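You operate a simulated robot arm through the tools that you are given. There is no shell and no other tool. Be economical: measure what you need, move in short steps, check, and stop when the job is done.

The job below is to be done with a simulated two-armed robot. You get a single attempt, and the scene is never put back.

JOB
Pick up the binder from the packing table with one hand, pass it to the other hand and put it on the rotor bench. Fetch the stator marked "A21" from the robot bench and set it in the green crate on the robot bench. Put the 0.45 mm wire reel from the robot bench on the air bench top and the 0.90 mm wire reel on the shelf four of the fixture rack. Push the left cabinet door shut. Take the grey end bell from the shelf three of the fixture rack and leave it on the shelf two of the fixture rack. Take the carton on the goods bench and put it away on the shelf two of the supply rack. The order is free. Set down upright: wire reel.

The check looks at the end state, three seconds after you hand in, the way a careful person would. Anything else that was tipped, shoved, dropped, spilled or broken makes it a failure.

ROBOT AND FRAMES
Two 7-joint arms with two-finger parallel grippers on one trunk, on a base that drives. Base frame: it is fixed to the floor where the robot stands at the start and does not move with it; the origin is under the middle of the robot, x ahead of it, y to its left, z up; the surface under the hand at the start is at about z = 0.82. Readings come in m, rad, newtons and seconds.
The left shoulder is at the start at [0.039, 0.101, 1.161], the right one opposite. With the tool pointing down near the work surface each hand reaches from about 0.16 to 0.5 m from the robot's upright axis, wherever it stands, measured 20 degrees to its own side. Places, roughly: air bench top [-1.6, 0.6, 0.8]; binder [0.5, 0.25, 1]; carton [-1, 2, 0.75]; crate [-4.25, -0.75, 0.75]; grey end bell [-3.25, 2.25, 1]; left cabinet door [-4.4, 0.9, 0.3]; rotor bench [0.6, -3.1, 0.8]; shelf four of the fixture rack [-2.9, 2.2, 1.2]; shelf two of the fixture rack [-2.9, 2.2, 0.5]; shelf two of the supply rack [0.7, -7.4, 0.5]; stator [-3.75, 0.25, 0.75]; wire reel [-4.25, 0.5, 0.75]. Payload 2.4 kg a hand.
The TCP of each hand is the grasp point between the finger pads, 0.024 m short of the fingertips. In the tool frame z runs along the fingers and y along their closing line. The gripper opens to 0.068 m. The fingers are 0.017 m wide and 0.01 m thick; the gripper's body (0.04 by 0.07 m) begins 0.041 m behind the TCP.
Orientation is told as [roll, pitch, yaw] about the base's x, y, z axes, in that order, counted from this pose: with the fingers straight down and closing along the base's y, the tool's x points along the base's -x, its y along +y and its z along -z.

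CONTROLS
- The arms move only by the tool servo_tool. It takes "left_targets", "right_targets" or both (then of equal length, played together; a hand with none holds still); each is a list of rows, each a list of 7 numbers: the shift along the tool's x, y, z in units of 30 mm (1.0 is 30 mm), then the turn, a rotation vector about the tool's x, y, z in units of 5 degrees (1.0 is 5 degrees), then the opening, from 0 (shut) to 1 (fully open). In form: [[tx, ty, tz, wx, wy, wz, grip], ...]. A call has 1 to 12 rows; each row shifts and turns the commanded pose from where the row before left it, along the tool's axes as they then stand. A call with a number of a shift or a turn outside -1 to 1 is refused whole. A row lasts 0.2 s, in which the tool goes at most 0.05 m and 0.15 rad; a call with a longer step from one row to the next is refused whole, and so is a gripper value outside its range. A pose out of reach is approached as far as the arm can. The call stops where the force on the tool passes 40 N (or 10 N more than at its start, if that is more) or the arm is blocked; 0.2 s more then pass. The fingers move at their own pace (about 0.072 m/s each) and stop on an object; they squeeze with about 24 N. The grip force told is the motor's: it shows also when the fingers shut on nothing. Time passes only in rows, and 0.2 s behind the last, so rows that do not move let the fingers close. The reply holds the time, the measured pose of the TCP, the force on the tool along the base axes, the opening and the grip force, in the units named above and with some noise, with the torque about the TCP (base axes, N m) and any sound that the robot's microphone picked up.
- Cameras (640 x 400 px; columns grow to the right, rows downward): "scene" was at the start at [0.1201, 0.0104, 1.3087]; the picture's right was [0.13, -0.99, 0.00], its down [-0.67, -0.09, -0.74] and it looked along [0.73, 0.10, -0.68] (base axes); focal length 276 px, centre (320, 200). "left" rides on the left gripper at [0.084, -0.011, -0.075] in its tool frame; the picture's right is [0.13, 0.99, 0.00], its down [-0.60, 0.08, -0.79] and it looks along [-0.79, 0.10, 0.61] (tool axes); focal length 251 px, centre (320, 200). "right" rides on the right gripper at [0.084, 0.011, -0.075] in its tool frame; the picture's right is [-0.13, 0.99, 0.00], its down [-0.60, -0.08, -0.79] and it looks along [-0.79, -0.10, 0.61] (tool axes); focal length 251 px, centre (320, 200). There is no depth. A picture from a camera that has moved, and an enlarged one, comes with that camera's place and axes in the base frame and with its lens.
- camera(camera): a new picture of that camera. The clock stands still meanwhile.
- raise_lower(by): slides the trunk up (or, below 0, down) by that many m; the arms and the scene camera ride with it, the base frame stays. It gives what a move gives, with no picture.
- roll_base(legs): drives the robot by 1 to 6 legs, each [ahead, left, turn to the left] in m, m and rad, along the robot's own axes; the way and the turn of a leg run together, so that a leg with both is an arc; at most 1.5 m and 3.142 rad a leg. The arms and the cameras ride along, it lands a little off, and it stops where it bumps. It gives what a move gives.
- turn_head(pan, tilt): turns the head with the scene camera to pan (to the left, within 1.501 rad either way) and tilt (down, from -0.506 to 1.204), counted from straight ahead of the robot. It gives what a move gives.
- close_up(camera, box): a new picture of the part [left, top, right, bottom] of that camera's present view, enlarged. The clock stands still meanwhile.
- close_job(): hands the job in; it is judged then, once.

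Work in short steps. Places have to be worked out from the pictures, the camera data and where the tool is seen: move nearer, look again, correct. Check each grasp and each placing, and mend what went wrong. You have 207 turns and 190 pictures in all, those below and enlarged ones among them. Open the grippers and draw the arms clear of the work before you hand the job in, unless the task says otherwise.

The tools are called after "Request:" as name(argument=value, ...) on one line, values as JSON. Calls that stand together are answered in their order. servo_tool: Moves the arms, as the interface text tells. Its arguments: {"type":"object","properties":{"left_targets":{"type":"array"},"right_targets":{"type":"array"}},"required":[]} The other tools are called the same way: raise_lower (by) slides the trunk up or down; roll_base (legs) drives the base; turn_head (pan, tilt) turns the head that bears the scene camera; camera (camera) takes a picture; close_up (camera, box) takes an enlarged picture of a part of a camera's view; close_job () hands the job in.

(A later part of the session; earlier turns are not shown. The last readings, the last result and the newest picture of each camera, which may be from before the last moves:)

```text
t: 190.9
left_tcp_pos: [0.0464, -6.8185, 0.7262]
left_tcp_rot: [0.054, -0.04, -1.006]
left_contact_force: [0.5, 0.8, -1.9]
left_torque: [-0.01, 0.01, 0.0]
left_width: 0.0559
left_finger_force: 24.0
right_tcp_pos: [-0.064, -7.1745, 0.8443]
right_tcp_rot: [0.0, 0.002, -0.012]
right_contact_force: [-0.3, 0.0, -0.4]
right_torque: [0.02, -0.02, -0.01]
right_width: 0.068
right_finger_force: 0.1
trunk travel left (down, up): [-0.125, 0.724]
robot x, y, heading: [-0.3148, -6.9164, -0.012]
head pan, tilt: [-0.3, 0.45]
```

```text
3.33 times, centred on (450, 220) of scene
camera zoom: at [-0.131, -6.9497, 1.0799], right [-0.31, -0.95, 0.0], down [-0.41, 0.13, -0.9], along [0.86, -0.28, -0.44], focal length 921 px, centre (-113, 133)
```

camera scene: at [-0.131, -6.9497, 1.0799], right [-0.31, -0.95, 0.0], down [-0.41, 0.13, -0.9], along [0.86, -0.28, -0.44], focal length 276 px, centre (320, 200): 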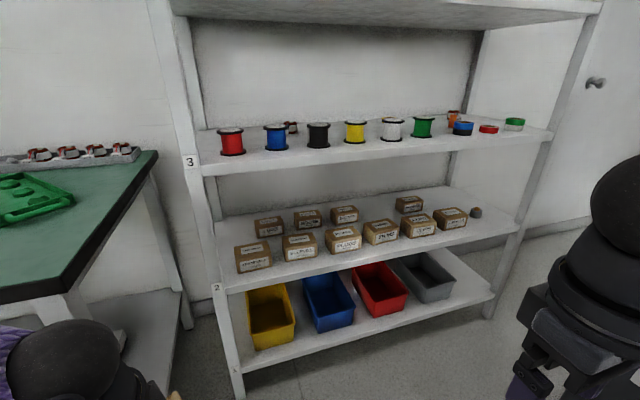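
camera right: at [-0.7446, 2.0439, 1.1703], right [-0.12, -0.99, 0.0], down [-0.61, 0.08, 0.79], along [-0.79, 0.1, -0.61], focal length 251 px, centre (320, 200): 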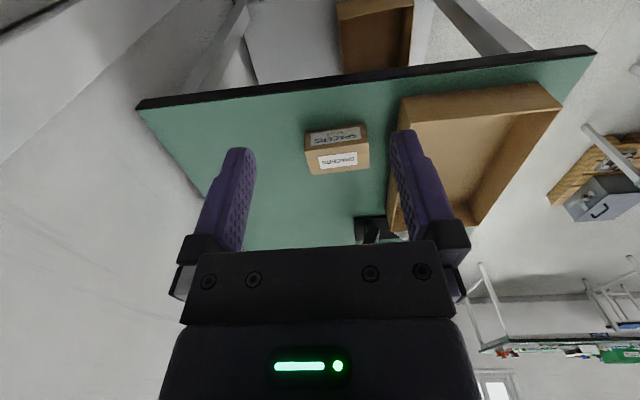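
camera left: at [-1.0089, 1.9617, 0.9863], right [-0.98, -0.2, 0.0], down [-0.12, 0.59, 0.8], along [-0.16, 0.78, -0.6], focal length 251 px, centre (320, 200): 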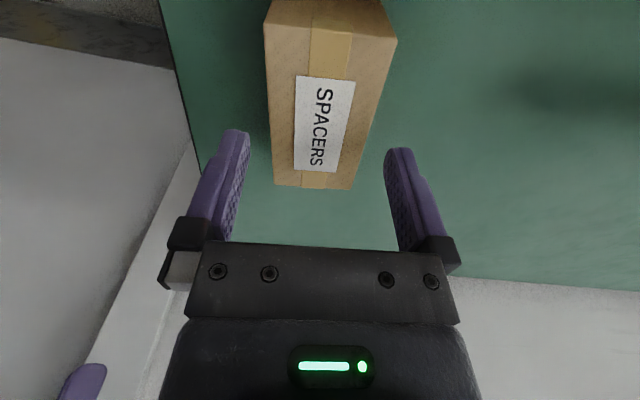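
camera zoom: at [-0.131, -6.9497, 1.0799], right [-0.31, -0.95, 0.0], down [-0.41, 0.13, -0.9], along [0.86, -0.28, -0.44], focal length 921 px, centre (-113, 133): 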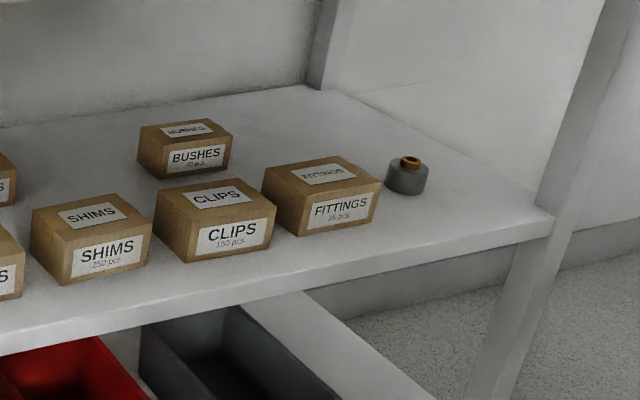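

The front strip is ~6.7 cm deep (x≈0.522–0.588); I'll set the carton lengthwise there, centred on the gap between SLEEVES and PLUGS (y≈-7.20) so the inner finger falls into the gap. I turn the hand to -90°, level it, lower the trunk and drive to y≈-7.2.

Request:
servo_tool(left_targets=[[0, 0, 0, 0.62, 0.46, 0, 0], [0, 0, 0, 0, 0, 0.93, 0], [0, 0, 0, 0, 0, 0.93, 0], [0, 0, 0, 0, 0, 0.93, 0], [0, 0, 0, 0, 0, 0.93, 0], [0, 0, 0, 0, 0, 0.93, 0], [0, 0, 0, 0, 0, 0.93, 0], [0, 0, 0, 0, 0, 0.93, 0]])

Request:
raise_lower(by=-0.1)

Request:
roll_base(legs=[[0, -0.28, 0.012], [0.25, 0, 0]])

Request:
turn_head(pan=0.1, tilt=0.5)

Request:
camera(camera="scene")

```text
t: 192.7
left_tcp_pos: [0.0473, -6.8195, 0.7266]
left_tcp_rot: [0.0, 0.0, -1.575]
left_contact_force: [-0.3, 0.5, -2.6]
left_torque: [0.02, 0.01, 0.0]
left_width: 0.0557
left_finger_force: 23.8
right_tcp_pos: [-0.0649, -7.1733, 0.8445]
right_tcp_rot: [0.001, 0.001, -0.013]
right_contact_force: [0.9, 0.1, -0.4]
right_torque: [-0.01, 0.0, 0.02]
right_width: 0.0681
right_finger_force: 0.1
trunk travel left (down, up): [-0.125, 0.724]
robot x, y, heading: [-0.3146, -6.9203, -0.014]
head pan, tilt: [-0.3, 0.45]
```

```text
t: 194.0
left_tcp_pos: [0.0473, -6.8193, 0.6268]
left_tcp_rot: [0.002, -0.001, -1.572]
left_contact_force: [1.0, -0.2, -1.7]
left_torque: [0.01, 0.0, 0.02]
left_width: 0.056
left_finger_force: 23.8
right_tcp_pos: [-0.0649, -7.1756, 0.7451]
right_tcp_rot: [0.001, 0.003, -0.012]
right_contact_force: [0.3, 0.2, 0.3]
right_torque: [0.03, 0.01, 0.03]
right_width: 0.0679
right_finger_force: 0.1
trunk travel left (down, up): [-0.025, 0.824]
robot x, y, heading: [-0.316, -6.9198, -0.013]
head pan, tilt: [-0.3, 0.45]
```

```text
t: 197.4
left_tcp_pos: [0.2892, -7.0974, 0.6262]
left_tcp_rot: [0.001, 0.0, -1.561]
left_contact_force: [0.4, -0.2, -1.4]
left_torque: [0.01, 0.03, -0.01]
left_width: 0.0555
left_finger_force: 24.0
right_tcp_pos: [0.1805, -7.4543, 0.7456]
right_tcp_rot: [0.002, 0.003, 0.001]
right_contact_force: [0.2, 0.6, -0.2]
right_torque: [0.0, 0.01, 0.03]
right_width: 0.0679
right_finger_force: 0.0
trunk travel left (down, up): [-0.025, 0.824]
robot x, y, heading: [-0.0701, -7.2048, -0.003]
head pan, tilt: [-0.3, 0.45]
```

```text
t: 198.3
left_tcp_pos: [0.2896, -7.0984, 0.6278]
left_tcp_rot: [0.001, 0.0, -1.562]
left_contact_force: [-0.4, -0.5, -2.5]
left_torque: [0.01, -0.01, 0.02]
left_width: 0.0558
left_finger_force: 24.1
right_tcp_pos: [0.1804, -7.4554, 0.7444]
right_tcp_rot: [-0.001, 0.001, 0.001]
right_contact_force: [-1.0, 0.1, 0.2]
right_torque: [-0.01, 0.02, -0.01]
right_width: 0.068
right_finger_force: 0.0
trunk travel left (down, up): [-0.025, 0.824]
robot x, y, heading: [-0.0715, -7.203, -0.0]
head pan, tilt: [0.099, 0.499]
```

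```text
138 pictures are left
camera scene: at [0.1501, -7.1949, 0.9714], right [0.1, -1.0, 0.0], down [-0.48, -0.05, -0.88], along [0.87, 0.09, -0.48], focal length 276 px, centre (320, 200)
```

scene: 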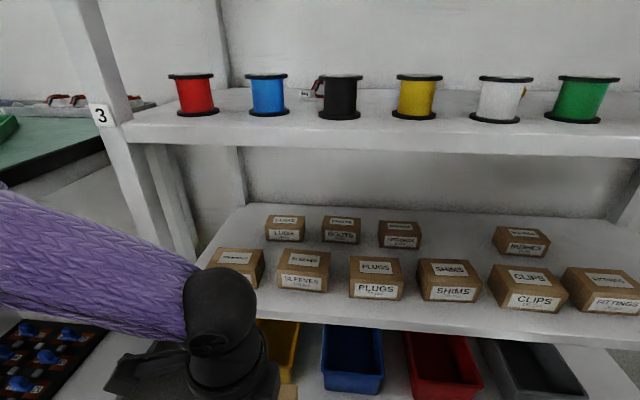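

I see the gap clearly (y≈-7.193; strip x≈0.515–0.58). To keep the left elbow off the rack post I shift the robot right to y≈-7.33 and a little ahead, then look again.

Request:
roll_base(legs=[[0, -0.13, 0], [0.16, 0, 0]])

Request:
turn_head(pan=0.5, tilt=0.6)

Request:
camera(camera="scene")

Request:
camera(camera="left")

```text
t: 200.6
left_tcp_pos: [0.446, -7.2271, 0.6265]
left_tcp_rot: [0.0, -0.001, -1.561]
left_contact_force: [-0.2, 1.1, -1.7]
left_torque: [0.0, -0.03, 0.03]
left_width: 0.0558
left_finger_force: 24.4
right_tcp_pos: [0.3376, -7.5835, 0.7452]
right_tcp_rot: [0.001, 0.002, 0.001]
right_contact_force: [-0.9, 0.1, -0.2]
right_torque: [0.0, 0.01, 0.0]
right_width: 0.068
right_finger_force: 0.0
trunk travel left (down, up): [-0.025, 0.824]
robot x, y, heading: [0.0877, -7.3352, -0.003]
head pan, tilt: [0.099, 0.499]
```

```text
t: 201.4
left_tcp_pos: [0.4469, -7.2267, 0.6262]
left_tcp_rot: [0.0, -0.001, -1.56]
left_contact_force: [0.4, 0.0, -1.7]
left_torque: [0.02, -0.02, 0.01]
left_width: 0.0558
left_finger_force: 23.8
right_tcp_pos: [0.3385, -7.5841, 0.7447]
right_tcp_rot: [0.001, 0.001, 0.003]
right_contact_force: [-0.3, -0.3, 0.7]
right_torque: [0.0, 0.0, 0.02]
right_width: 0.0678
right_finger_force: 0.1
trunk travel left (down, up): [-0.025, 0.824]
robot x, y, heading: [0.0823, -7.3356, 0.003]
head pan, tilt: [0.499, 0.6]
```

```text
137 pictures are left
camera scene: at [0.2947, -7.2907, 0.9623], right [0.48, -0.88, 0.0], down [-0.5, -0.27, -0.82], along [0.72, 0.4, -0.57], focal length 276 px, centre (320, 200)
```

scene: 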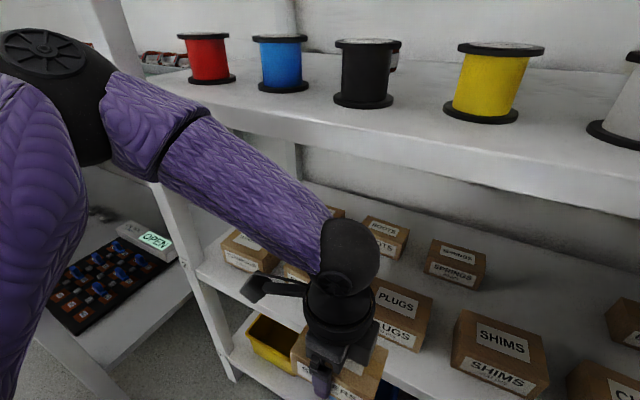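

```text
136 pictures are left
camera left: at [0.4347, -7.1426, 0.7026], right [0.99, 0.14, 0.0], down [0.08, -0.6, 0.79], along [0.11, -0.79, -0.61], focal length 251 px, centre (320, 200)
```

left: 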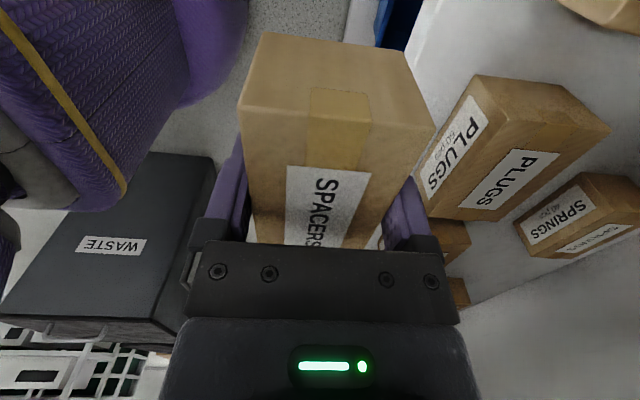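

The elbow would come near shelf three's edge; angling the robot 25° left keeps the elbow back. I turn the hand a further -25° relative, then turn and shift the base.

Request:
servo_tool(left_targets=[[0, 0, 0, 0, 0, 1, 0], [0, 0, 0, 0, 0, 1, 0], [0, 0, 0, 0, 0, 1, 0], [0, 0, 0, 0, 0, 1, 0], [0, 0, 0, 0, 0, 1, 0]])

Request:
roll_base(legs=[[0, 0, 0.433], [0.05, -0.12, 0]])

Request:
turn_head(pan=0.1, tilt=0.6)

Request:
camera(camera="scene")

```text
t: 202.6
left_tcp_pos: [0.4457, -7.2274, 0.627]
left_tcp_rot: [0.001, 0.0, -1.997]
left_contact_force: [-0.6, 0.1, -1.6]
left_torque: [0.02, 0.02, 0.0]
left_width: 0.056
left_finger_force: 24.5
right_tcp_pos: [0.3387, -7.5841, 0.7448]
right_tcp_rot: [0.0, 0.001, 0.003]
right_contact_force: [0.1, 0.0, 0.5]
right_torque: [-0.01, -0.01, -0.02]
right_width: 0.068
right_finger_force: 0.1
trunk travel left (down, up): [-0.025, 0.824]
robot x, y, heading: [0.0861, -7.3292, 0.004]
head pan, tilt: [0.499, 0.6]
```

```text
t: 205.1
left_tcp_pos: [0.4291, -7.146, 0.6296]
left_tcp_rot: [0.01, -0.002, -1.565]
left_contact_force: [0.9, -0.6, -2.2]
left_torque: [-0.02, -0.02, -0.02]
left_width: 0.0554
left_finger_force: 23.6
right_tcp_pos: [0.4783, -7.5144, 0.7491]
right_tcp_rot: [0.001, -0.013, 0.445]
right_contact_force: [-3.3, 31.3, 40.0]
right_torque: [-3.43, -1.42, 0.7]
right_width: 0.0681
right_finger_force: 0.1
trunk travel left (down, up): [-0.025, 0.824]
robot x, y, heading: [0.1519, -7.3927, 0.433]
head pan, tilt: [0.499, 0.6]
stopped in leg 2: the force on the tool passed its limit at 191 N (the readings are from after the stop); the commanded pose is now the measured one
```

```text
t: 205.9
left_tcp_pos: [0.4288, -7.1453, 0.6292]
left_tcp_rot: [0.01, -0.004, -1.564]
left_contact_force: [-0.1, -0.4, -2.6]
left_torque: [0.0, -0.03, 0.01]
left_width: 0.0559
left_finger_force: 24.2
right_tcp_pos: [0.4788, -7.5148, 0.749]
right_tcp_rot: [0.0, -0.007, 0.445]
right_contact_force: [-8.9, 38.3, 65.0]
right_torque: [-4.24, -0.92, 0.71]
right_width: 0.0681
right_finger_force: 0.1
trunk travel left (down, up): [-0.025, 0.824]
robot x, y, heading: [0.1503, -7.3952, 0.437]
head pan, tilt: [0.099, 0.6]
```

```text
135 pictures are left
camera scene: at [0.3386, -7.294, 0.9641], right [0.51, -0.86, 0.01], down [-0.48, -0.29, -0.83], along [0.72, 0.42, -0.56], focal length 276 px, centre (320, 200)
```

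scene: 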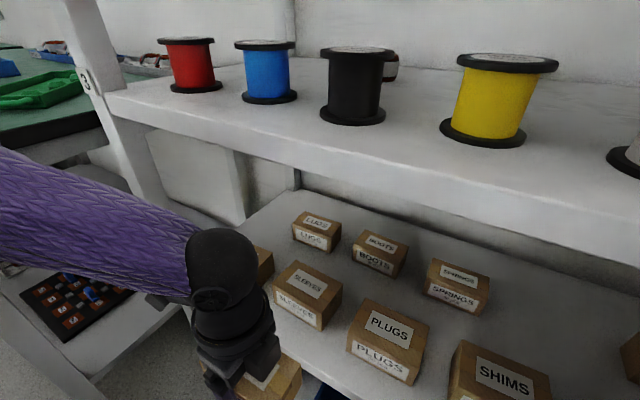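

The right hand bumped shelf three's edge. I back straight off in -x and check the shelf contents.

Request:
roll_base(legs=[[-0.16, 0.075, 0]])

Request:
turn_head(pan=-0.6, tilt=0.45)

Request:
camera(camera="scene")

```text
t: 207.4
left_tcp_pos: [0.2576, -7.1464, 0.6273]
left_tcp_rot: [0.001, 0.002, -1.564]
left_contact_force: [-0.2, 0.5, -1.0]
left_torque: [-0.01, 0.0, 0.01]
left_width: 0.056
left_finger_force: 23.7
right_tcp_pos: [0.3082, -7.5144, 0.7437]
right_tcp_rot: [0.007, 0.001, 0.445]
right_contact_force: [47.3, 7.5, 12.6]
right_torque: [-0.88, 5.4, 0.27]
right_width: 0.068
right_finger_force: 0.0
trunk travel left (down, up): [-0.025, 0.824]
robot x, y, heading: [-0.0262, -7.3921, 0.436]
head pan, tilt: [0.099, 0.6]
```

```text
t: 208.5
left_tcp_pos: [0.2577, -7.1477, 0.6272]
left_tcp_rot: [0.0, 0.001, -1.563]
left_contact_force: [0.8, 0.2, -1.2]
left_torque: [0.02, -0.02, -0.01]
left_width: 0.0558
left_finger_force: 24.3
right_tcp_pos: [0.3096, -7.5159, 0.7456]
right_tcp_rot: [0.007, 0.001, 0.443]
right_contact_force: [29.8, 5.4, 12.0]
right_torque: [-0.7, 3.67, 0.09]
right_width: 0.068
right_finger_force: 0.1
trunk travel left (down, up): [-0.025, 0.824]
robot x, y, heading: [-0.0261, -7.3931, 0.436]
head pan, tilt: [-0.6, 0.45]
```

```text
134 pictures are left
camera scene: at [0.1848, -7.3559, 0.9758], right [-0.17, -0.99, 0.0], down [-0.43, 0.07, -0.9], along [0.89, -0.15, -0.44], focal length 276 px, centre (320, 200)
```

scene: 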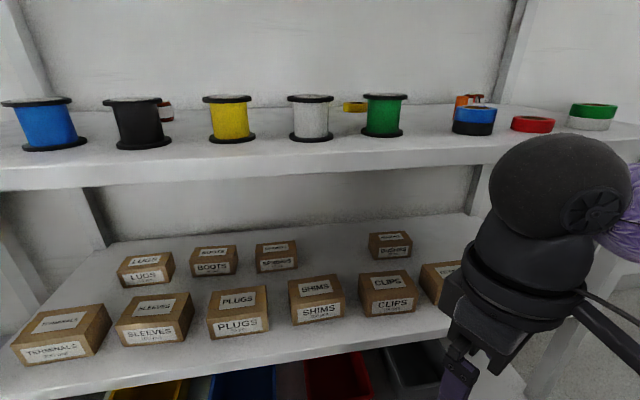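

Shelf contents look undisturbed. The right hand still reads a residual force, so I draw it back towards the body.

Request:
servo_tool(right_targets=[[0.3, 0, -0.3, 0, 0, 0, 1], [0.4, 0, -0.3, 0, 0, 0, 1], [0.4, 0, -0.3, 0, 0, 0, 1]])

Request:
camera(camera="right")

```text
t: 208.8
left_tcp_pos: [0.2583, -7.1478, 0.627]
left_tcp_rot: [0.0, 0.0, -1.563]
left_contact_force: [0.1, 0.8, -2.3]
left_torque: [0.02, 0.03, -0.01]
left_width: 0.0559
left_finger_force: 24.0
right_tcp_pos: [0.3079, -7.5156, 0.7468]
right_tcp_rot: [0.007, -0.007, 0.439]
right_contact_force: [13.5, 3.7, 10.3]
right_torque: [-0.53, 2.15, -0.12]
right_width: 0.0681
right_finger_force: 0.1
trunk travel left (down, up): [-0.025, 0.824]
robot x, y, heading: [-0.0241, -7.3959, 0.434]
head pan, tilt: [-0.6, 0.45]
stopped in row 1 (right hand): the force on the tool passed its limit at 70 N (the readings are from after the stop); the commanded pose is now the measured one
```

```text
133 pictures are left
camera right: at [0.2277, -7.542, 0.8209], right [-0.31, 0.95, 0.01], down [0.58, 0.18, 0.8], along [0.76, 0.25, -0.6], focal length 251 px, centre (320, 200)
```

right: 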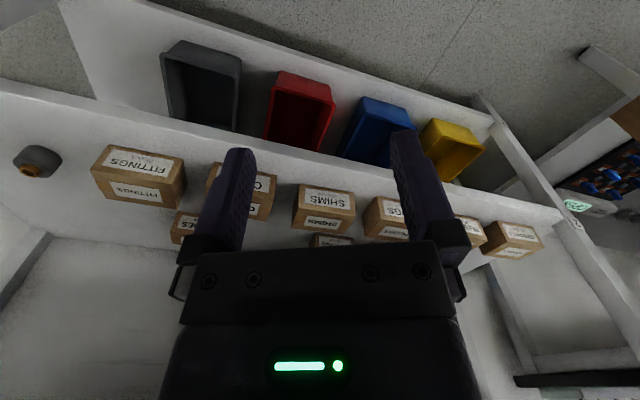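

Something behind still presses on the right arm; I look right to see the elbow and the waste bin.

Request:
turn_head(pan=-1.4, tilt=0.6)

Request:
camera(camera="scene")

```text
t: 209.9
left_tcp_pos: [0.2576, -7.1474, 0.6262]
left_tcp_rot: [0.001, 0.0, -1.563]
left_contact_force: [0.6, 0.1, -2.6]
left_torque: [0.02, 0.02, 0.01]
left_width: 0.056
left_finger_force: 24.5
right_tcp_pos: [0.3089, -7.5164, 0.7463]
right_tcp_rot: [0.007, -0.008, 0.442]
right_contact_force: [24.4, 4.7, 11.4]
right_torque: [-0.6, 3.34, 0.11]
right_width: 0.0682
right_finger_force: 0.1
trunk travel left (down, up): [-0.025, 0.824]
robot x, y, heading: [-0.027, -7.3975, 0.434]
head pan, tilt: [-1.4, 0.6]
```

```text
132 pictures are left
camera scene: at [0.1445, -7.4134, 0.9623], right [-0.82, -0.57, 0.0], down [-0.32, 0.46, -0.83], along [0.47, -0.68, -0.56], focal length 276 px, centre (320, 200)
```

scene: 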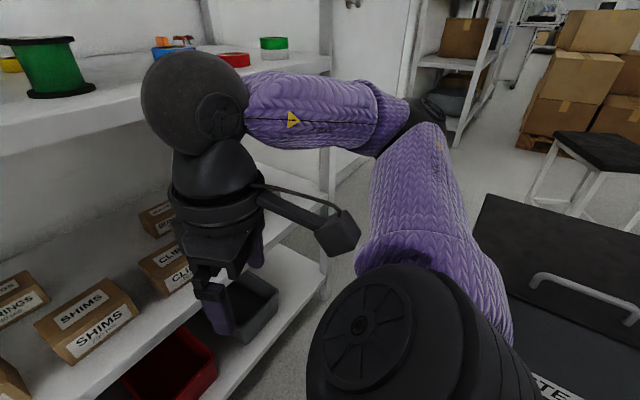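

The hand's camera seems to press on the robot's own upper arm. I move the right hand forward 5 cm to relieve it.

Request:
servo_tool(right_targets=[[-0.4, 0, 0, 0, 0, 0, 1], [-0.6, 0, 0, 0, 0, 0, 1], [-0.6, 0, 0, 0, 0, 0, 1]])

```text
t: 210.7
left_tcp_pos: [0.2575, -7.1475, 0.6265]
left_tcp_rot: [0.001, -0.001, -1.563]
left_contact_force: [-0.4, 0.6, -0.6]
left_torque: [0.05, 0.02, 0.02]
left_width: 0.0557
left_finger_force: 24.3
right_tcp_pos: [0.3518, -7.4953, 0.7471]
right_tcp_rot: [0.006, -0.007, 0.439]
right_contact_force: [-0.6, 0.4, 0.1]
right_torque: [0.01, 0.0, -0.02]
right_width: 0.068
right_finger_force: 0.0
trunk travel left (down, up): [-0.025, 0.824]
robot x, y, heading: [-0.0268, -7.3944, 0.431]
head pan, tilt: [-1.4, 0.6]
```

Relieved. For the angled approach the right hand must be tucked to the robot's right side; I move it outward first, then back, watching forces.

Request:
servo_tool(right_targets=[[0, -0.9, -0.3, 0, 0, -1, 1], [0, -0.9, -0.3, 0, 0, -1, 1], [0, -0.9, -0.3, 0, 0, -1, 1], [0, -0.9, 0, 0, 0, -1, 1], [0.4, -0.9, 0, 0, 0, -1, 1], [0.6, -0.6, 0, 0, 0, -1, 1], [0.6, 0.3, 0, 0, 0, 0, 1], [0.6, 0.5, 0, 0, 0, 0, 1], [0.6, 0.5, 0, 0, 0, 0, 1]])

Request:
camera(camera="scene")

```text
t: 212.7
left_tcp_pos: [0.2574, -7.1474, 0.6271]
left_tcp_rot: [0.0, 0.0, -1.564]
left_contact_force: [0.0, -0.1, -2.5]
left_torque: [0.04, -0.01, -0.02]
left_width: 0.0557
left_finger_force: 24.5
right_tcp_pos: [0.3151, -7.5595, 0.756]
right_tcp_rot: [0.002, -0.009, 0.965]
right_contact_force: [0.2, 0.3, -0.4]
right_torque: [-0.03, 0.02, -0.01]
right_width: 0.0683
right_finger_force: 0.1
right hand out of reach, approached as far as the arm can: row 2, 3, 4, 5, 6
trunk travel left (down, up): [-0.025, 0.824]
robot x, y, heading: [-0.0269, -7.3974, 0.43]
head pan, tilt: [-1.4, 0.6]
```

```text
131 pictures are left
camera scene: at [0.1445, -7.4135, 0.9623], right [-0.82, -0.57, 0.0], down [-0.32, 0.46, -0.82], along [0.47, -0.68, -0.57], focal length 276 px, centre (320, 200)
```

scene: 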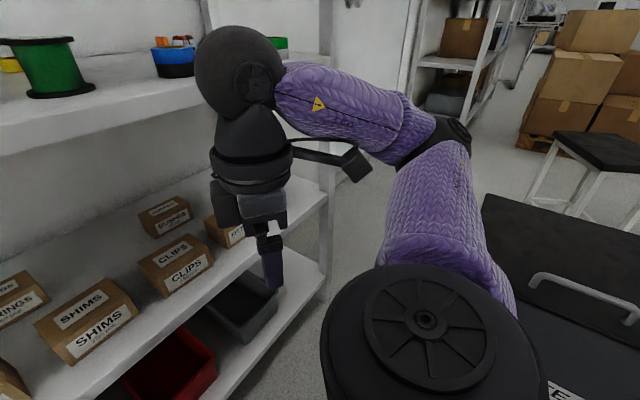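

I bring the right hand in close to the body instead (rel ≈(0.2,-0.2)), which suffices with a smaller 18° angle; also retrim the left yaw.

Request:
servo_tool(left_targets=[[0, 0, 0, 0, 0, -0.6, 0], [0, 0, 0, 0, 0, -0.6, 0], [0, 0, 0, 0, 0, 0, 0], [0, 0, 0, 0, 0, 0, 0], [0, 0, 0, 0, 0, 0, 0]], right_targets=[[0, 0.7, 0, 0, 0, 0, 1], [0, 0.7, 0, 0, 0, 0, 1], [0, 0.7, 0, 0, 0, 0, 1], [0.3, 0.5, 0, 0, 0, 0, 1], [0.3, 0.2, 0, 0, 0, 0, 1]])

Request:
roll_base(legs=[[0, 0, -0.11]])

Request:
camera(camera="scene")

```text
t: 213.4
left_tcp_pos: [0.2565, -7.1479, 0.6267]
left_tcp_rot: [-0.001, 0.0, -1.461]
left_contact_force: [-0.5, -0.6, -3.4]
left_torque: [-0.03, 0.01, -0.01]
left_width: 0.0557
left_finger_force: 23.9
right_tcp_pos: [0.2874, -7.5372, 0.7598]
right_tcp_rot: [0.003, -0.016, 0.974]
right_contact_force: [3.6, 5.3, 14.3]
right_torque: [-1.45, 1.55, -0.09]
right_width: 0.0681
right_finger_force: 0.0
right hand out of reach, approached as far as the arm can: row 2, 3
trunk travel left (down, up): [-0.025, 0.824]
robot x, y, heading: [-0.028, -7.391, 0.431]
head pan, tilt: [-1.4, 0.6]
stopped in row 3 (right hand): the force on the tool passed its limit at 100 N (the readings are from after the stop); the commanded pose is now the measured one
```

```text
t: 214.3
left_tcp_pos: [0.2842, -7.1799, 0.6273]
left_tcp_rot: [0.001, 0.001, -1.574]
left_contact_force: [-0.8, 1.2, -2.2]
left_torque: [0.01, 0.0, -0.01]
left_width: 0.0556
left_finger_force: 23.8
right_tcp_pos: [0.27, -7.5696, 0.7585]
right_tcp_rot: [0.0, -0.015, 0.863]
right_contact_force: [13.0, 1.4, 8.8]
right_torque: [-0.73, 1.79, 0.61]
right_width: 0.0679
right_finger_force: 0.0
trunk travel left (down, up): [-0.025, 0.824]
robot x, y, heading: [-0.0245, -7.3937, 0.325]
head pan, tilt: [-1.4, 0.6]
```

```text
130 pictures are left
camera scene: at [0.1414, -7.4318, 0.9623], right [-0.88, -0.47, 0.0], down [-0.27, 0.5, -0.83], along [0.39, -0.73, -0.56], focal length 276 px, centre (320, 200)
```

scene: 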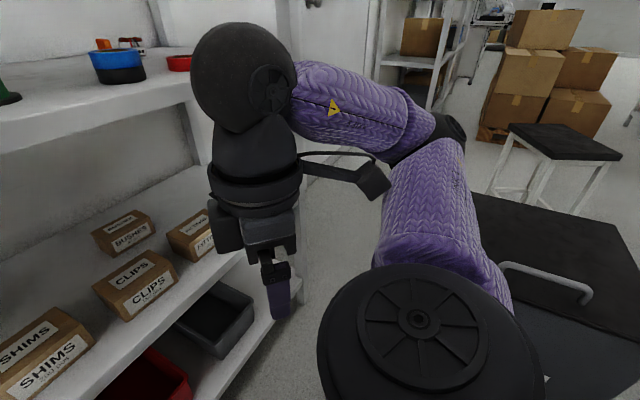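

The camera touches the upper arm when folding outward. The start pose (rel (0.27,-0.05), yaw 0) was comfortable, so I return the right hand there.

Request:
servo_tool(right_targets=[[-0.6, 0, 0, 0, 0, 0, 1], [-0.6, 0, 0, 0, 0, 1, 1], [0, 0, 0, 0, 0, 1, 1], [0, 0, 0, 0, 0, 1, 1], [0, 0, 0, 0, 0, 1, 1], [0, 0, 0, 0, 0, 1, 1], [0, 0.9, 0, 0, 0, 1, 1], [0, 0.9, 0, 0, 0, 0.2, 1], [0, 0.9, 0, 0, 0, 0, 1], [0, 0.9, 0, 0, 0, 0, 1], [0, 0.9, 0, 0, 0, 0, 1], [0, 0.9, 0, 0, 0, 0, 1]])

```text
t: 215.9
left_tcp_pos: [0.2837, -7.1791, 0.6273]
left_tcp_rot: [-0.001, 0.0, -1.57]
left_contact_force: [0.2, 0.1, -2.5]
left_torque: [0.01, -0.05, -0.01]
left_width: 0.0559
left_finger_force: 23.9
right_tcp_pos: [0.2888, -7.5297, 0.7614]
right_tcp_rot: [0.008, -0.007, 0.392]
right_contact_force: [4.9, 5.6, 9.1]
right_torque: [-0.71, 1.36, -0.45]
right_width: 0.0681
right_finger_force: 0.0
trunk travel left (down, up): [-0.025, 0.824]
robot x, y, heading: [-0.0271, -7.3936, 0.324]
head pan, tilt: [-1.4, 0.6]
stopped in row 7 (right hand): the force on the tool passed its limit at 153 N (the readings are from after the stop); the commanded pose is now the measured one
```

Still touching the upper arm; I go forward first, then inward, then back.

Request:
servo_tool(right_targets=[[-0.9, 0, 0, 0, 0, 0, 1], [-0.9, 0, 0, 0, 0, 0, 1], [-0.9, 0, 0, 0, 0, 0.8, 1], [0, 0.9, 0, 0, 0, 0, 1], [0, 0.9, 0, 0, 0, 0, 1], [0, 0.9, 0, 0, 0, 0, 1], [0, 0.9, 0, 0, 0, 0, 1], [0, 0.9, 0, 0, 0, 0, 1], [0.6, 0, 0, 0, 0, 0, 1], [0.6, 0, 0, 0, 0, 0, 1]])

Request:
turn_head(pan=0.0, tilt=0.7)

Request:
camera(camera="scene")

```text
t: 218.1
left_tcp_pos: [0.2822, -7.1785, 0.627]
left_tcp_rot: [0.0, 0.0, -1.572]
left_contact_force: [-0.4, 0.6, -1.8]
left_torque: [0.03, 0.03, -0.01]
left_width: 0.0558
left_finger_force: 24.1
right_tcp_pos: [0.2858, -7.3808, 0.7625]
right_tcp_rot: [0.009, -0.005, 0.321]
right_contact_force: [-0.5, 0.2, 0.0]
right_torque: [0.0, 0.01, 0.01]
right_width: 0.068
right_finger_force: 0.1
trunk travel left (down, up): [-0.025, 0.824]
robot x, y, heading: [-0.022, -7.3981, 0.319]
head pan, tilt: [-1.4, 0.6]
```

```text
t: 219.6
left_tcp_pos: [0.2818, -7.1792, 0.627]
left_tcp_rot: [0.0, 0.001, -1.572]
left_contact_force: [-0.2, -0.4, -2.5]
left_torque: [-0.02, -0.01, 0.01]
left_width: 0.0559
left_finger_force: 23.9
right_tcp_pos: [0.2868, -7.3815, 0.7631]
right_tcp_rot: [0.009, -0.005, 0.32]
right_contact_force: [-0.3, -1.3, -0.1]
right_torque: [-0.04, -0.01, -0.03]
right_width: 0.068
right_finger_force: 0.0
trunk travel left (down, up): [-0.025, 0.824]
robot x, y, heading: [-0.0237, -7.3952, 0.321]
head pan, tilt: [0.0, 0.7]
```

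```text
129 pictures are left
camera scene: at [0.18, -7.3269, 0.9536], right [0.32, -0.95, 0.0], down [-0.61, -0.2, -0.76], along [0.73, 0.24, -0.64], focal length 276 px, centre (320, 200)
```

scene: 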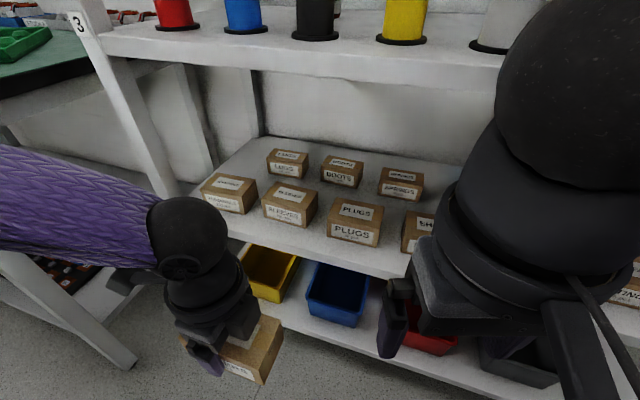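

Free now. I pull the right hand 6 cm closer to the body.

Request:
servo_tool(right_targets=[[0.5, 0, 0, 0, 0, 0, 1], [0.5, 0, 0, 0, 0, 0, 1], [0.5, 0, 0, 0, 0, 0, 1], [0.5, 0, 0, 0, 0, 0, 1]])

Request:
roll_base(legs=[[0.16, -0.069, 0]])

Request:
camera(camera="scene")

Request:
camera(camera="left")

```text
t: 220.2
left_tcp_pos: [0.2829, -7.1803, 0.6268]
left_tcp_rot: [0.001, -0.001, -1.571]
left_contact_force: [0.3, -1.1, -2.1]
left_torque: [0.02, 0.01, 0.01]
left_width: 0.0559
left_finger_force: 23.5
right_tcp_pos: [0.265, -7.391, 0.7629]
right_tcp_rot: [0.005, -0.011, 0.308]
right_contact_force: [27.6, 5.4, -9.3]
right_torque: [-0.1, 1.2, 0.32]
right_width: 0.0679
right_finger_force: 0.1
trunk travel left (down, up): [-0.025, 0.824]
robot x, y, heading: [-0.0221, -7.3947, 0.322]
head pan, tilt: [0.0, 0.7]
stopped in row 2 (right hand): the force on the tool passed its limit at 157 N (the readings are from after the stop); the commanded pose is now the measured one
```

```text
t: 221.1
left_tcp_pos: [0.32, -7.1836, 0.6266]
left_tcp_rot: [0.0, -0.001, -1.576]
left_contact_force: [0.2, 0.4, -2.4]
left_torque: [0.01, -0.04, 0.03]
left_width: 0.0558
left_finger_force: 24.0
right_tcp_pos: [0.3008, -7.3939, 0.7637]
right_tcp_rot: [0.006, -0.015, 0.303]
right_contact_force: [5.8, 1.4, -2.6]
right_torque: [-0.07, 0.28, 0.0]
right_width: 0.0679
right_finger_force: 0.1
trunk travel left (down, up): [-0.025, 0.824]
robot x, y, heading: [0.0112, -7.397, 0.322]
head pan, tilt: [0.0, 0.7]
stopped in leg 1: the force on the tool passed its limit at 41 N (the readings are from after the stop); the commanded pose is now the measured one
```

```text
128 pictures are left
camera scene: at [0.2154, -7.3299, 0.9536], right [0.31, -0.95, 0.0], down [-0.61, -0.2, -0.76], along [0.73, 0.24, -0.64], focal length 276 px, centre (320, 200)
```

scene: 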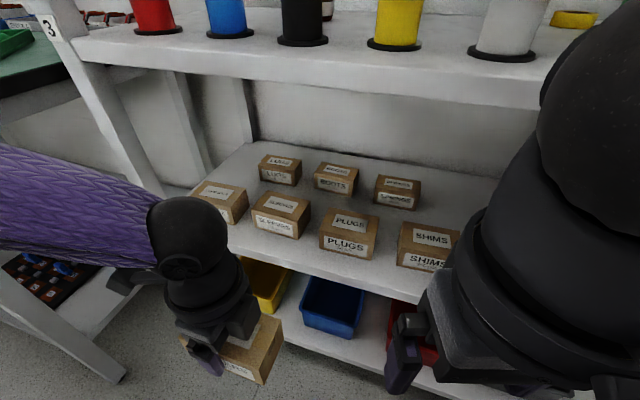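

```text
127 pictures are left
camera left: at [0.3092, -7.0989, 0.7026], right [0.99, 0.12, 0.0], down [0.08, -0.6, 0.79], along [0.1, -0.79, -0.61], focal length 251 px, centre (320, 200)
```

left: 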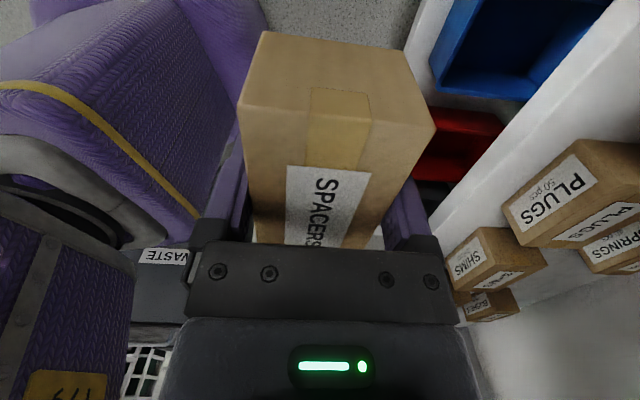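

The leaning torso limits the right hand, but the shoulders are also further forward, so the robot can stand further back (x≈0.13). I ease the right hand forward 2 cm and drive ahead 0.11 m.

Request:
servo_tool(right_targets=[[-0.5, 0, 0, 0, 0, 0, 1], [-0.3, 0, 0, 0, 0, 0, 1]])

Request:
roll_base(legs=[[0.112, -0.027, 0]])

Request:
camera(camera="left")

Request:
camera(camera="scene")

```text
t: 221.7
left_tcp_pos: [0.3202, -7.1829, 0.6274]
left_tcp_rot: [0.001, -0.001, -1.576]
left_contact_force: [0.0, 0.2, -2.2]
left_torque: [-0.01, -0.02, 0.01]
left_width: 0.0556
left_finger_force: 24.1
right_tcp_pos: [0.3227, -7.3869, 0.7632]
right_tcp_rot: [0.005, -0.012, 0.304]
right_contact_force: [1.6, -0.3, -0.7]
right_torque: [0.02, -0.01, 0.02]
right_width: 0.0677
right_finger_force: 0.0
trunk travel left (down, up): [-0.025, 0.824]
robot x, y, heading: [0.0085, -7.3946, 0.323]
head pan, tilt: [0.0, 0.7]
```

```text
t: 222.9
left_tcp_pos: [0.4009, -7.1763, 0.6281]
left_tcp_rot: [0.007, -0.002, -1.586]
left_contact_force: [-0.4, 0.3, -1.3]
left_torque: [0.02, 0.0, -0.02]
left_width: 0.0557
left_finger_force: 24.6
right_tcp_pos: [0.4014, -7.3782, 0.7623]
right_tcp_rot: [0.0, 0.001, 0.293]
right_contact_force: [-0.4, 0.1, -0.8]
right_torque: [0.0, 0.0, 0.0]
right_width: 0.0681
right_finger_force: 0.1
trunk travel left (down, up): [-0.025, 0.824]
robot x, y, heading: [0.0941, -7.3883, 0.312]
head pan, tilt: [0.0, 0.7]
stopped in leg 1: the robot was blocked; the commanded pose is now the measured one
```

```text
126 pictures are left
camera left: at [0.3918, -7.0918, 0.705], right [0.99, 0.12, 0.01], down [0.06, -0.6, 0.79], along [0.1, -0.79, -0.61], focal length 251 px, centre (320, 200)
```

left: 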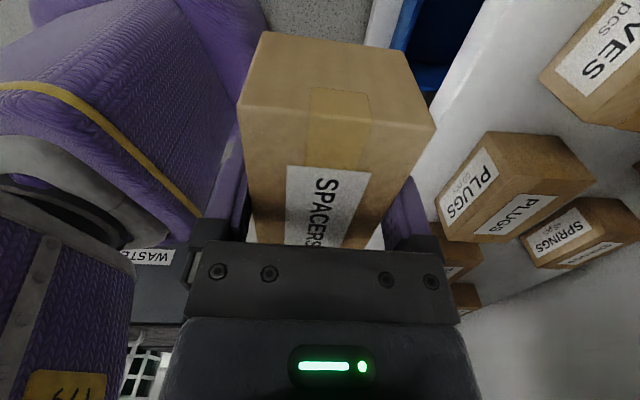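

```text
125 pictures are left
camera scene: at [0.2937, -7.3214, 0.9555], right [0.3, -0.95, 0.0], down [-0.61, -0.2, -0.77], along [0.73, 0.23, -0.64], focal length 276 px, centre (320, 200)
```

scene: 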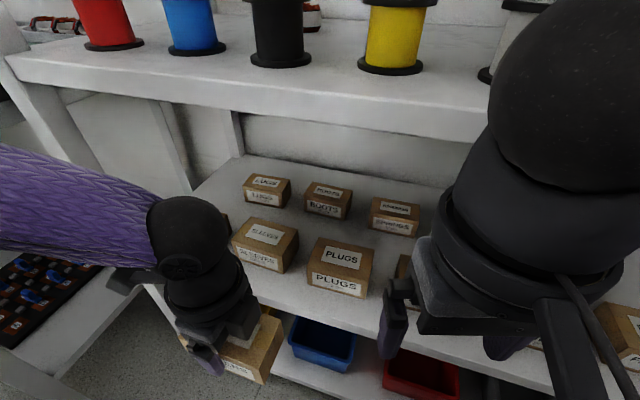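

The base is blocked by the rack foot at x≈0.094; the rest must come from arm reach. I extend the left hand half of the way and check.

Request:
servo_tool(left_targets=[[-0.2, 0.8, 0, 0, 0, 0, 0], [-0.2, 0.8, 0, 0, 0, 0, 0], [-0.2, 0.8, 0, 0, 0, 0, 0]])

Request:
camera(camera="scene")

```text
t: 223.7
left_tcp_pos: [0.4683, -7.1891, 0.6299]
left_tcp_rot: [0.009, -0.001, -1.584]
left_contact_force: [-0.6, -0.8, -1.6]
left_torque: [0.02, 0.01, -0.01]
left_width: 0.0558
left_finger_force: 24.1
left hand out of reach, approached as far as the arm can: row 3
right_tcp_pos: [0.401, -7.3793, 0.763]
right_tcp_rot: [-0.002, -0.003, 0.294]
right_contact_force: [-0.5, 0.0, 0.0]
right_torque: [-0.01, 0.02, 0.0]
right_width: 0.0681
right_finger_force: 0.0
trunk travel left (down, up): [-0.025, 0.824]
robot x, y, heading: [0.0938, -7.3867, 0.307]
head pan, tilt: [0.0, 0.7]
```

```text
124 pictures are left
camera scene: at [0.2935, -7.3215, 0.9552], right [0.3, -0.95, 0.01], down [-0.61, -0.2, -0.77], along [0.73, 0.23, -0.64], focal length 276 px, centre (320, 200)
```

scene: 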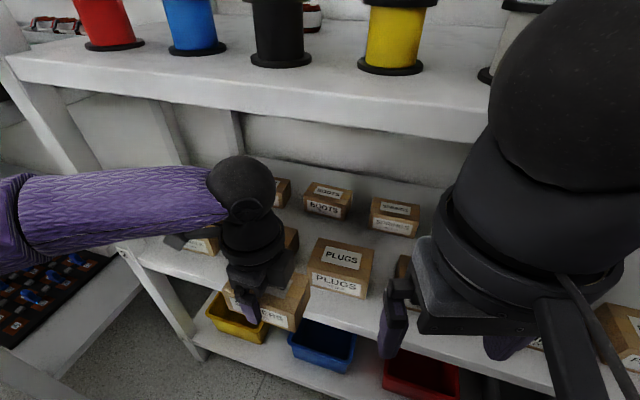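

Reach stops at x≈0.468. I tilt the hand 25° forward (fingers leading into the shelf) to gain the missing centimetres, then extend.

Request:
servo_tool(left_targets=[[0, 0, 0, -1, 0, 0, 0], [0, 0, 0, -1, 0, 0, 0], [0, 0, 0, -1, 0, 0, 0], [0, 0, 0, -1, 0, 0, 0], [0, 0, 0, -1, 0, 0, 0], [0, 0.45, 0.21, 0, 0, 0, 0], [0, 0.45, 0.21, 0, 0, 0, 0], [0, 0.45, 0.21, 0, 0, 0, 0], [0, 0.45, 0.21, 0, 0, 0, 0]])

Request:
camera(camera="scene")

Request:
camera(camera="left")

```text
t: 225.7
left_tcp_pos: [0.5251, -7.1898, 0.6313]
left_tcp_rot: [0.445, -0.002, -1.584]
left_contact_force: [0.0, -0.6, -1.6]
left_torque: [0.02, 0.01, -0.01]
left_width: 0.0559
left_finger_force: 23.5
right_tcp_pos: [0.4016, -7.3799, 0.762]
right_tcp_rot: [0.0, -0.002, 0.294]
right_contact_force: [-0.2, 0.5, -0.6]
right_torque: [0.0, -0.02, -0.01]
right_width: 0.0681
right_finger_force: 0.1
trunk travel left (down, up): [-0.025, 0.824]
robot x, y, heading: [0.0896, -7.3892, 0.306]
head pan, tilt: [0.0, 0.7]
```

```text
123 pictures are left
camera scene: at [0.2934, -7.3219, 0.9554], right [0.3, -0.95, 0.0], down [-0.61, -0.2, -0.77], along [0.73, 0.23, -0.64], focal length 276 px, centre (320, 200)
```

scene: 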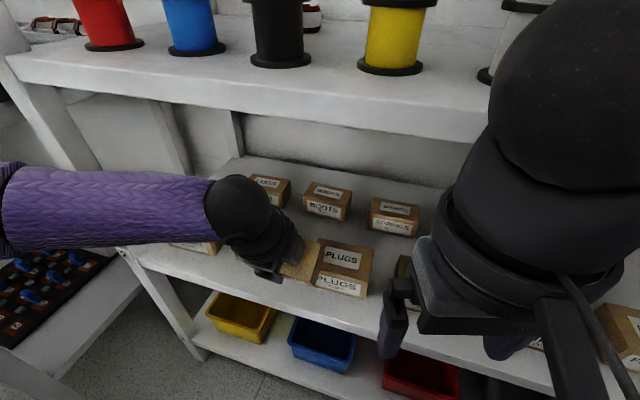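

```text
122 pictures are left
camera left: at [0.4849, -7.1041, 0.6952], right [0.9, 0.12, 0.43], down [-0.28, -0.6, 0.75], along [0.34, -0.79, -0.5], focal length 251 px, centre (320, 200)
```

left: 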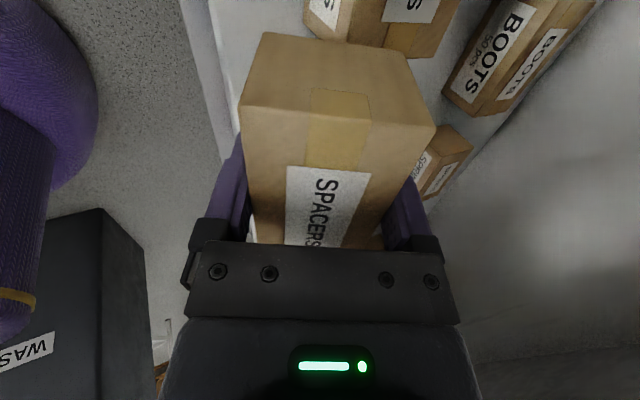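

Reach is fine now at x=0.525. I descend about 7.5 cm vertically and check.

Request:
servo_tool(left_targets=[[0, -0.35, 0.75, 0, 0, 0, 0], [0, -0.35, 0.75, 0, 0, 0, 0], [0, -0.35, 0.75, 0, 0, 0, 0]])

Request:
close_up(camera="scene", box=[180, 160, 400, 320])

Request:
camera(camera="left")

```text
t: 226.5
left_tcp_pos: [0.5185, -7.1799, 0.5627]
left_tcp_rot: [0.447, -0.005, -1.588]
left_contact_force: [-0.6, -0.1, -2.6]
left_torque: [-0.02, 0.01, 0.02]
left_width: 0.0559
left_finger_force: 24.5
left hand out of reach, approached as far as the arm can: row 2, 3
right_tcp_pos: [0.4023, -7.3802, 0.762]
right_tcp_rot: [0.0, -0.003, 0.294]
right_contact_force: [0.6, 0.1, 0.2]
right_torque: [-0.02, 0.0, -0.01]
right_width: 0.0679
right_finger_force: 0.1
trunk travel left (down, up): [-0.025, 0.824]
robot x, y, heading: [0.0967, -7.3884, 0.308]
head pan, tilt: [0.0, 0.7]
```

```text
2.50 times, centred on (290, 240) of scene
camera zoom: at [0.2934, -7.322, 0.9553], right [0.3, -0.95, 0.0], down [-0.61, -0.2, -0.77], along [0.73, 0.23, -0.64], focal length 690 px, centre (395, 100)
```

zoom: 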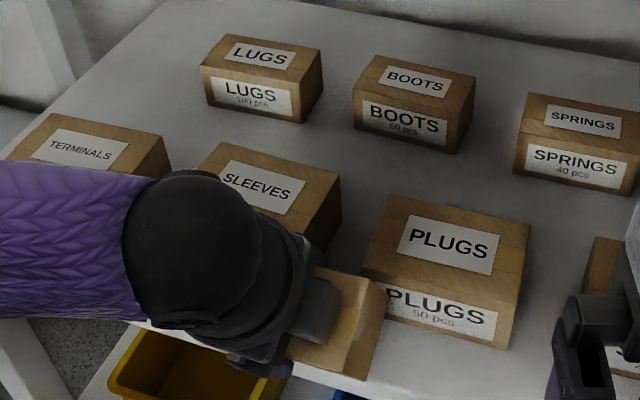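

```text
120 pictures are left
camera left: at [0.477, -7.0948, 0.6265], right [0.9, 0.12, 0.43], down [-0.28, -0.6, 0.75], along [0.34, -0.79, -0.5], focal length 251 px, centre (320, 200)
```

left: 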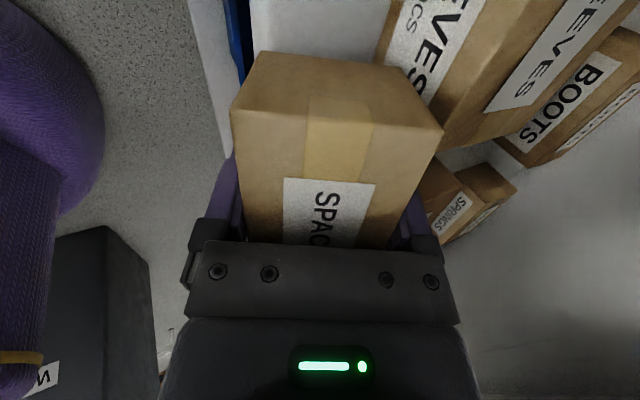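

The box touched down a bit early: re-triangulating, shelf two is at z≈0.52 and the strip is x≈0.50–0.56. To release with less tilt I need the base ~4 cm closer; I lift the box 6 cm and try driving forward.

Request:
servo_tool(left_targets=[[0, 0.4, -0.85, 0, 0, 0, 0], [0, 0.4, -0.85, 0, 0, 0, 0]])

Request:
roll_base(legs=[[0.043, -0.014, 0]])

Request:
turn_head(pan=-1.0, tilt=0.5)

Request:
camera(camera="scene")

```text
t: 227.1
left_tcp_pos: [0.5174, -7.1799, 0.6203]
left_tcp_rot: [0.446, -0.001, -1.584]
left_contact_force: [-0.4, -1.0, -2.3]
left_torque: [0.0, 0.03, 0.0]
left_width: 0.0559
left_finger_force: 24.0
right_tcp_pos: [0.4013, -7.3803, 0.7618]
right_tcp_rot: [0.001, 0.0, 0.293]
right_contact_force: [0.0, 0.3, 0.0]
right_torque: [0.02, -0.02, -0.03]
right_width: 0.0681
right_finger_force: 0.1
trunk travel left (down, up): [-0.025, 0.824]
robot x, y, heading: [0.0948, -7.3865, 0.312]
head pan, tilt: [0.0, 0.7]
```

```text
t: 227.8
left_tcp_pos: [0.5195, -7.1809, 0.6184]
left_tcp_rot: [0.444, -0.003, -1.59]
left_contact_force: [-0.3, -0.6, -1.9]
left_torque: [0.01, 0.0, 0.02]
left_width: 0.0557
left_finger_force: 24.2
right_tcp_pos: [0.4017, -7.38, 0.7615]
right_tcp_rot: [-0.002, 0.003, 0.292]
right_contact_force: [-0.4, 0.2, 0.6]
right_torque: [0.0, 0.0, -0.02]
right_width: 0.0679
right_finger_force: 0.1
trunk travel left (down, up): [-0.025, 0.824]
robot x, y, heading: [0.0948, -7.3883, 0.309]
head pan, tilt: [0.0, 0.7]
stopped in leg 1: the robot was blocked; the commanded pose is now the measured one
```

```text
t: 229.1
left_tcp_pos: [0.5189, -7.182, 0.6185]
left_tcp_rot: [0.445, -0.003, -1.59]
left_contact_force: [0.8, 0.4, -2.5]
left_torque: [0.01, -0.02, -0.02]
left_width: 0.0556
left_finger_force: 24.2
right_tcp_pos: [0.4009, -7.38, 0.761]
right_tcp_rot: [-0.002, 0.004, 0.293]
right_contact_force: [0.2, -0.6, 0.2]
right_torque: [0.0, 0.01, 0.01]
right_width: 0.0682
right_finger_force: 0.0
trunk travel left (down, up): [-0.025, 0.824]
robot x, y, heading: [0.0925, -7.3905, 0.304]
head pan, tilt: [-1.0, 0.499]
```

```text
119 pictures are left
camera scene: at [0.2831, -7.4062, 0.9733], right [-0.64, -0.77, 0.0], down [-0.36, 0.3, -0.88], along [0.68, -0.56, -0.47], focal length 276 px, centre (320, 200)
```

scene: 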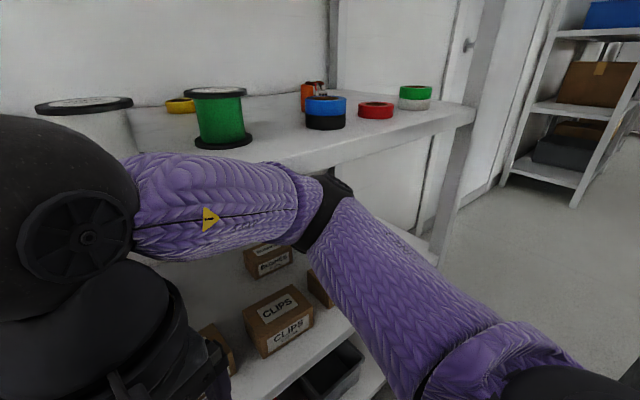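

The right elbow touches shelf three's front, so the base stays. I'll release with the tilt: lower the trunk its last 2 cm, then descend the box to contact at about TCP z≈0.56.

Request:
raise_lower(by=-0.022)

Request:
servo_tool(left_targets=[[-0.3, -0.21, 0.38, 0, 0, 0, 0], [0, -0.17, 0.36, 0, 0, 0, 0], [0, -0.1, 0.2, 0, 0, 0, 0], [0, 0, 0, 0, 0, 0, 0]])

Request:
camera(camera="left")

```text
t: 229.8
left_tcp_pos: [0.5246, -7.183, 0.5922]
left_tcp_rot: [0.434, 0.001, -1.588]
left_contact_force: [-0.2, -1.4, -2.0]
left_torque: [0.0, 0.0, -0.02]
left_width: 0.056
left_finger_force: 24.0
right_tcp_pos: [0.4094, -7.383, 0.733]
right_tcp_rot: [0.005, 0.018, 0.294]
right_contact_force: [-0.1, -0.6, 0.2]
right_torque: [-0.01, 0.02, 0.0]
right_width: 0.068
right_finger_force: 0.0
trunk travel left (down, up): [-0.003, 0.846]
robot x, y, heading: [0.0987, -7.3883, 0.301]
head pan, tilt: [-1.0, 0.499]
```

```text
t: 230.8
left_tcp_pos: [0.5229, -7.191, 0.5611]
left_tcp_rot: [0.435, -0.001, -1.589]
left_contact_force: [0.0, 0.6, -1.9]
left_torque: [0.04, -0.03, -0.01]
left_width: 0.0557
left_finger_force: 23.8
right_tcp_pos: [0.4092, -7.3827, 0.7367]
right_tcp_rot: [0.003, 0.012, 0.292]
right_contact_force: [0.7, 0.5, -0.5]
right_torque: [-0.01, -0.02, -0.01]
right_width: 0.068
right_finger_force: 0.3
trunk travel left (down, up): [-0.003, 0.846]
robot x, y, heading: [0.0993, -7.3894, 0.302]
head pan, tilt: [-1.0, 0.499]
```

```text
118 pictures are left
camera left: at [0.4834, -7.1064, 0.626], right [0.9, 0.11, 0.42], down [-0.27, -0.6, 0.75], along [0.34, -0.79, -0.51], focal length 251 px, centre (320, 200)
```

left: 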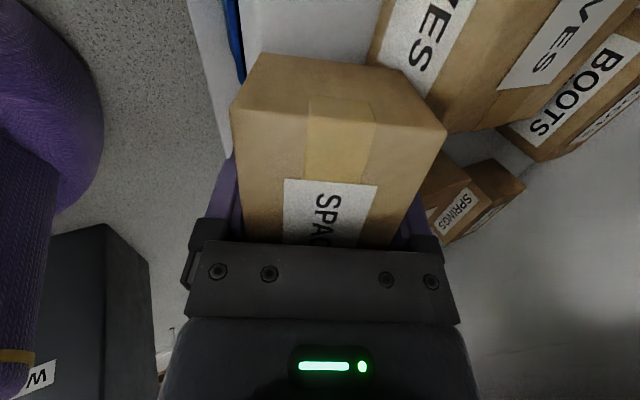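

Still hanging just above the shelf. I back off 6 mm and lower in small steps to contact.

Request:
servo_tool(left_targets=[[0, -0.18, -0.085, 0, 0, 0, 0], [0, -0.042, 0.09, 0, 0, 0, 0], [0, -0.042, 0.09, 0, 0, 0, 0], [0, -0.042, 0.09, 0, 0, 0, 0], [0, 0, 0, 0, 0, 0, 0]])

```text
t: 232.0
left_tcp_pos: [0.5156, -7.192, 0.5539]
left_tcp_rot: [0.436, 0.0, -1.59]
left_contact_force: [-1.1, -1.1, 3.6]
left_torque: [0.26, 0.13, 0.07]
left_width: 0.0556
left_finger_force: 23.7
right_tcp_pos: [0.4075, -7.3835, 0.7366]
right_tcp_rot: [0.003, 0.01, 0.292]
right_contact_force: [0.2, 1.5, 0.2]
right_torque: [0.01, 0.01, 0.01]
right_width: 0.0679
right_finger_force: 0.0
trunk travel left (down, up): [-0.003, 0.846]
robot x, y, heading: [0.0978, -7.3827, 0.306]
head pan, tilt: [-1.0, 0.499]
```

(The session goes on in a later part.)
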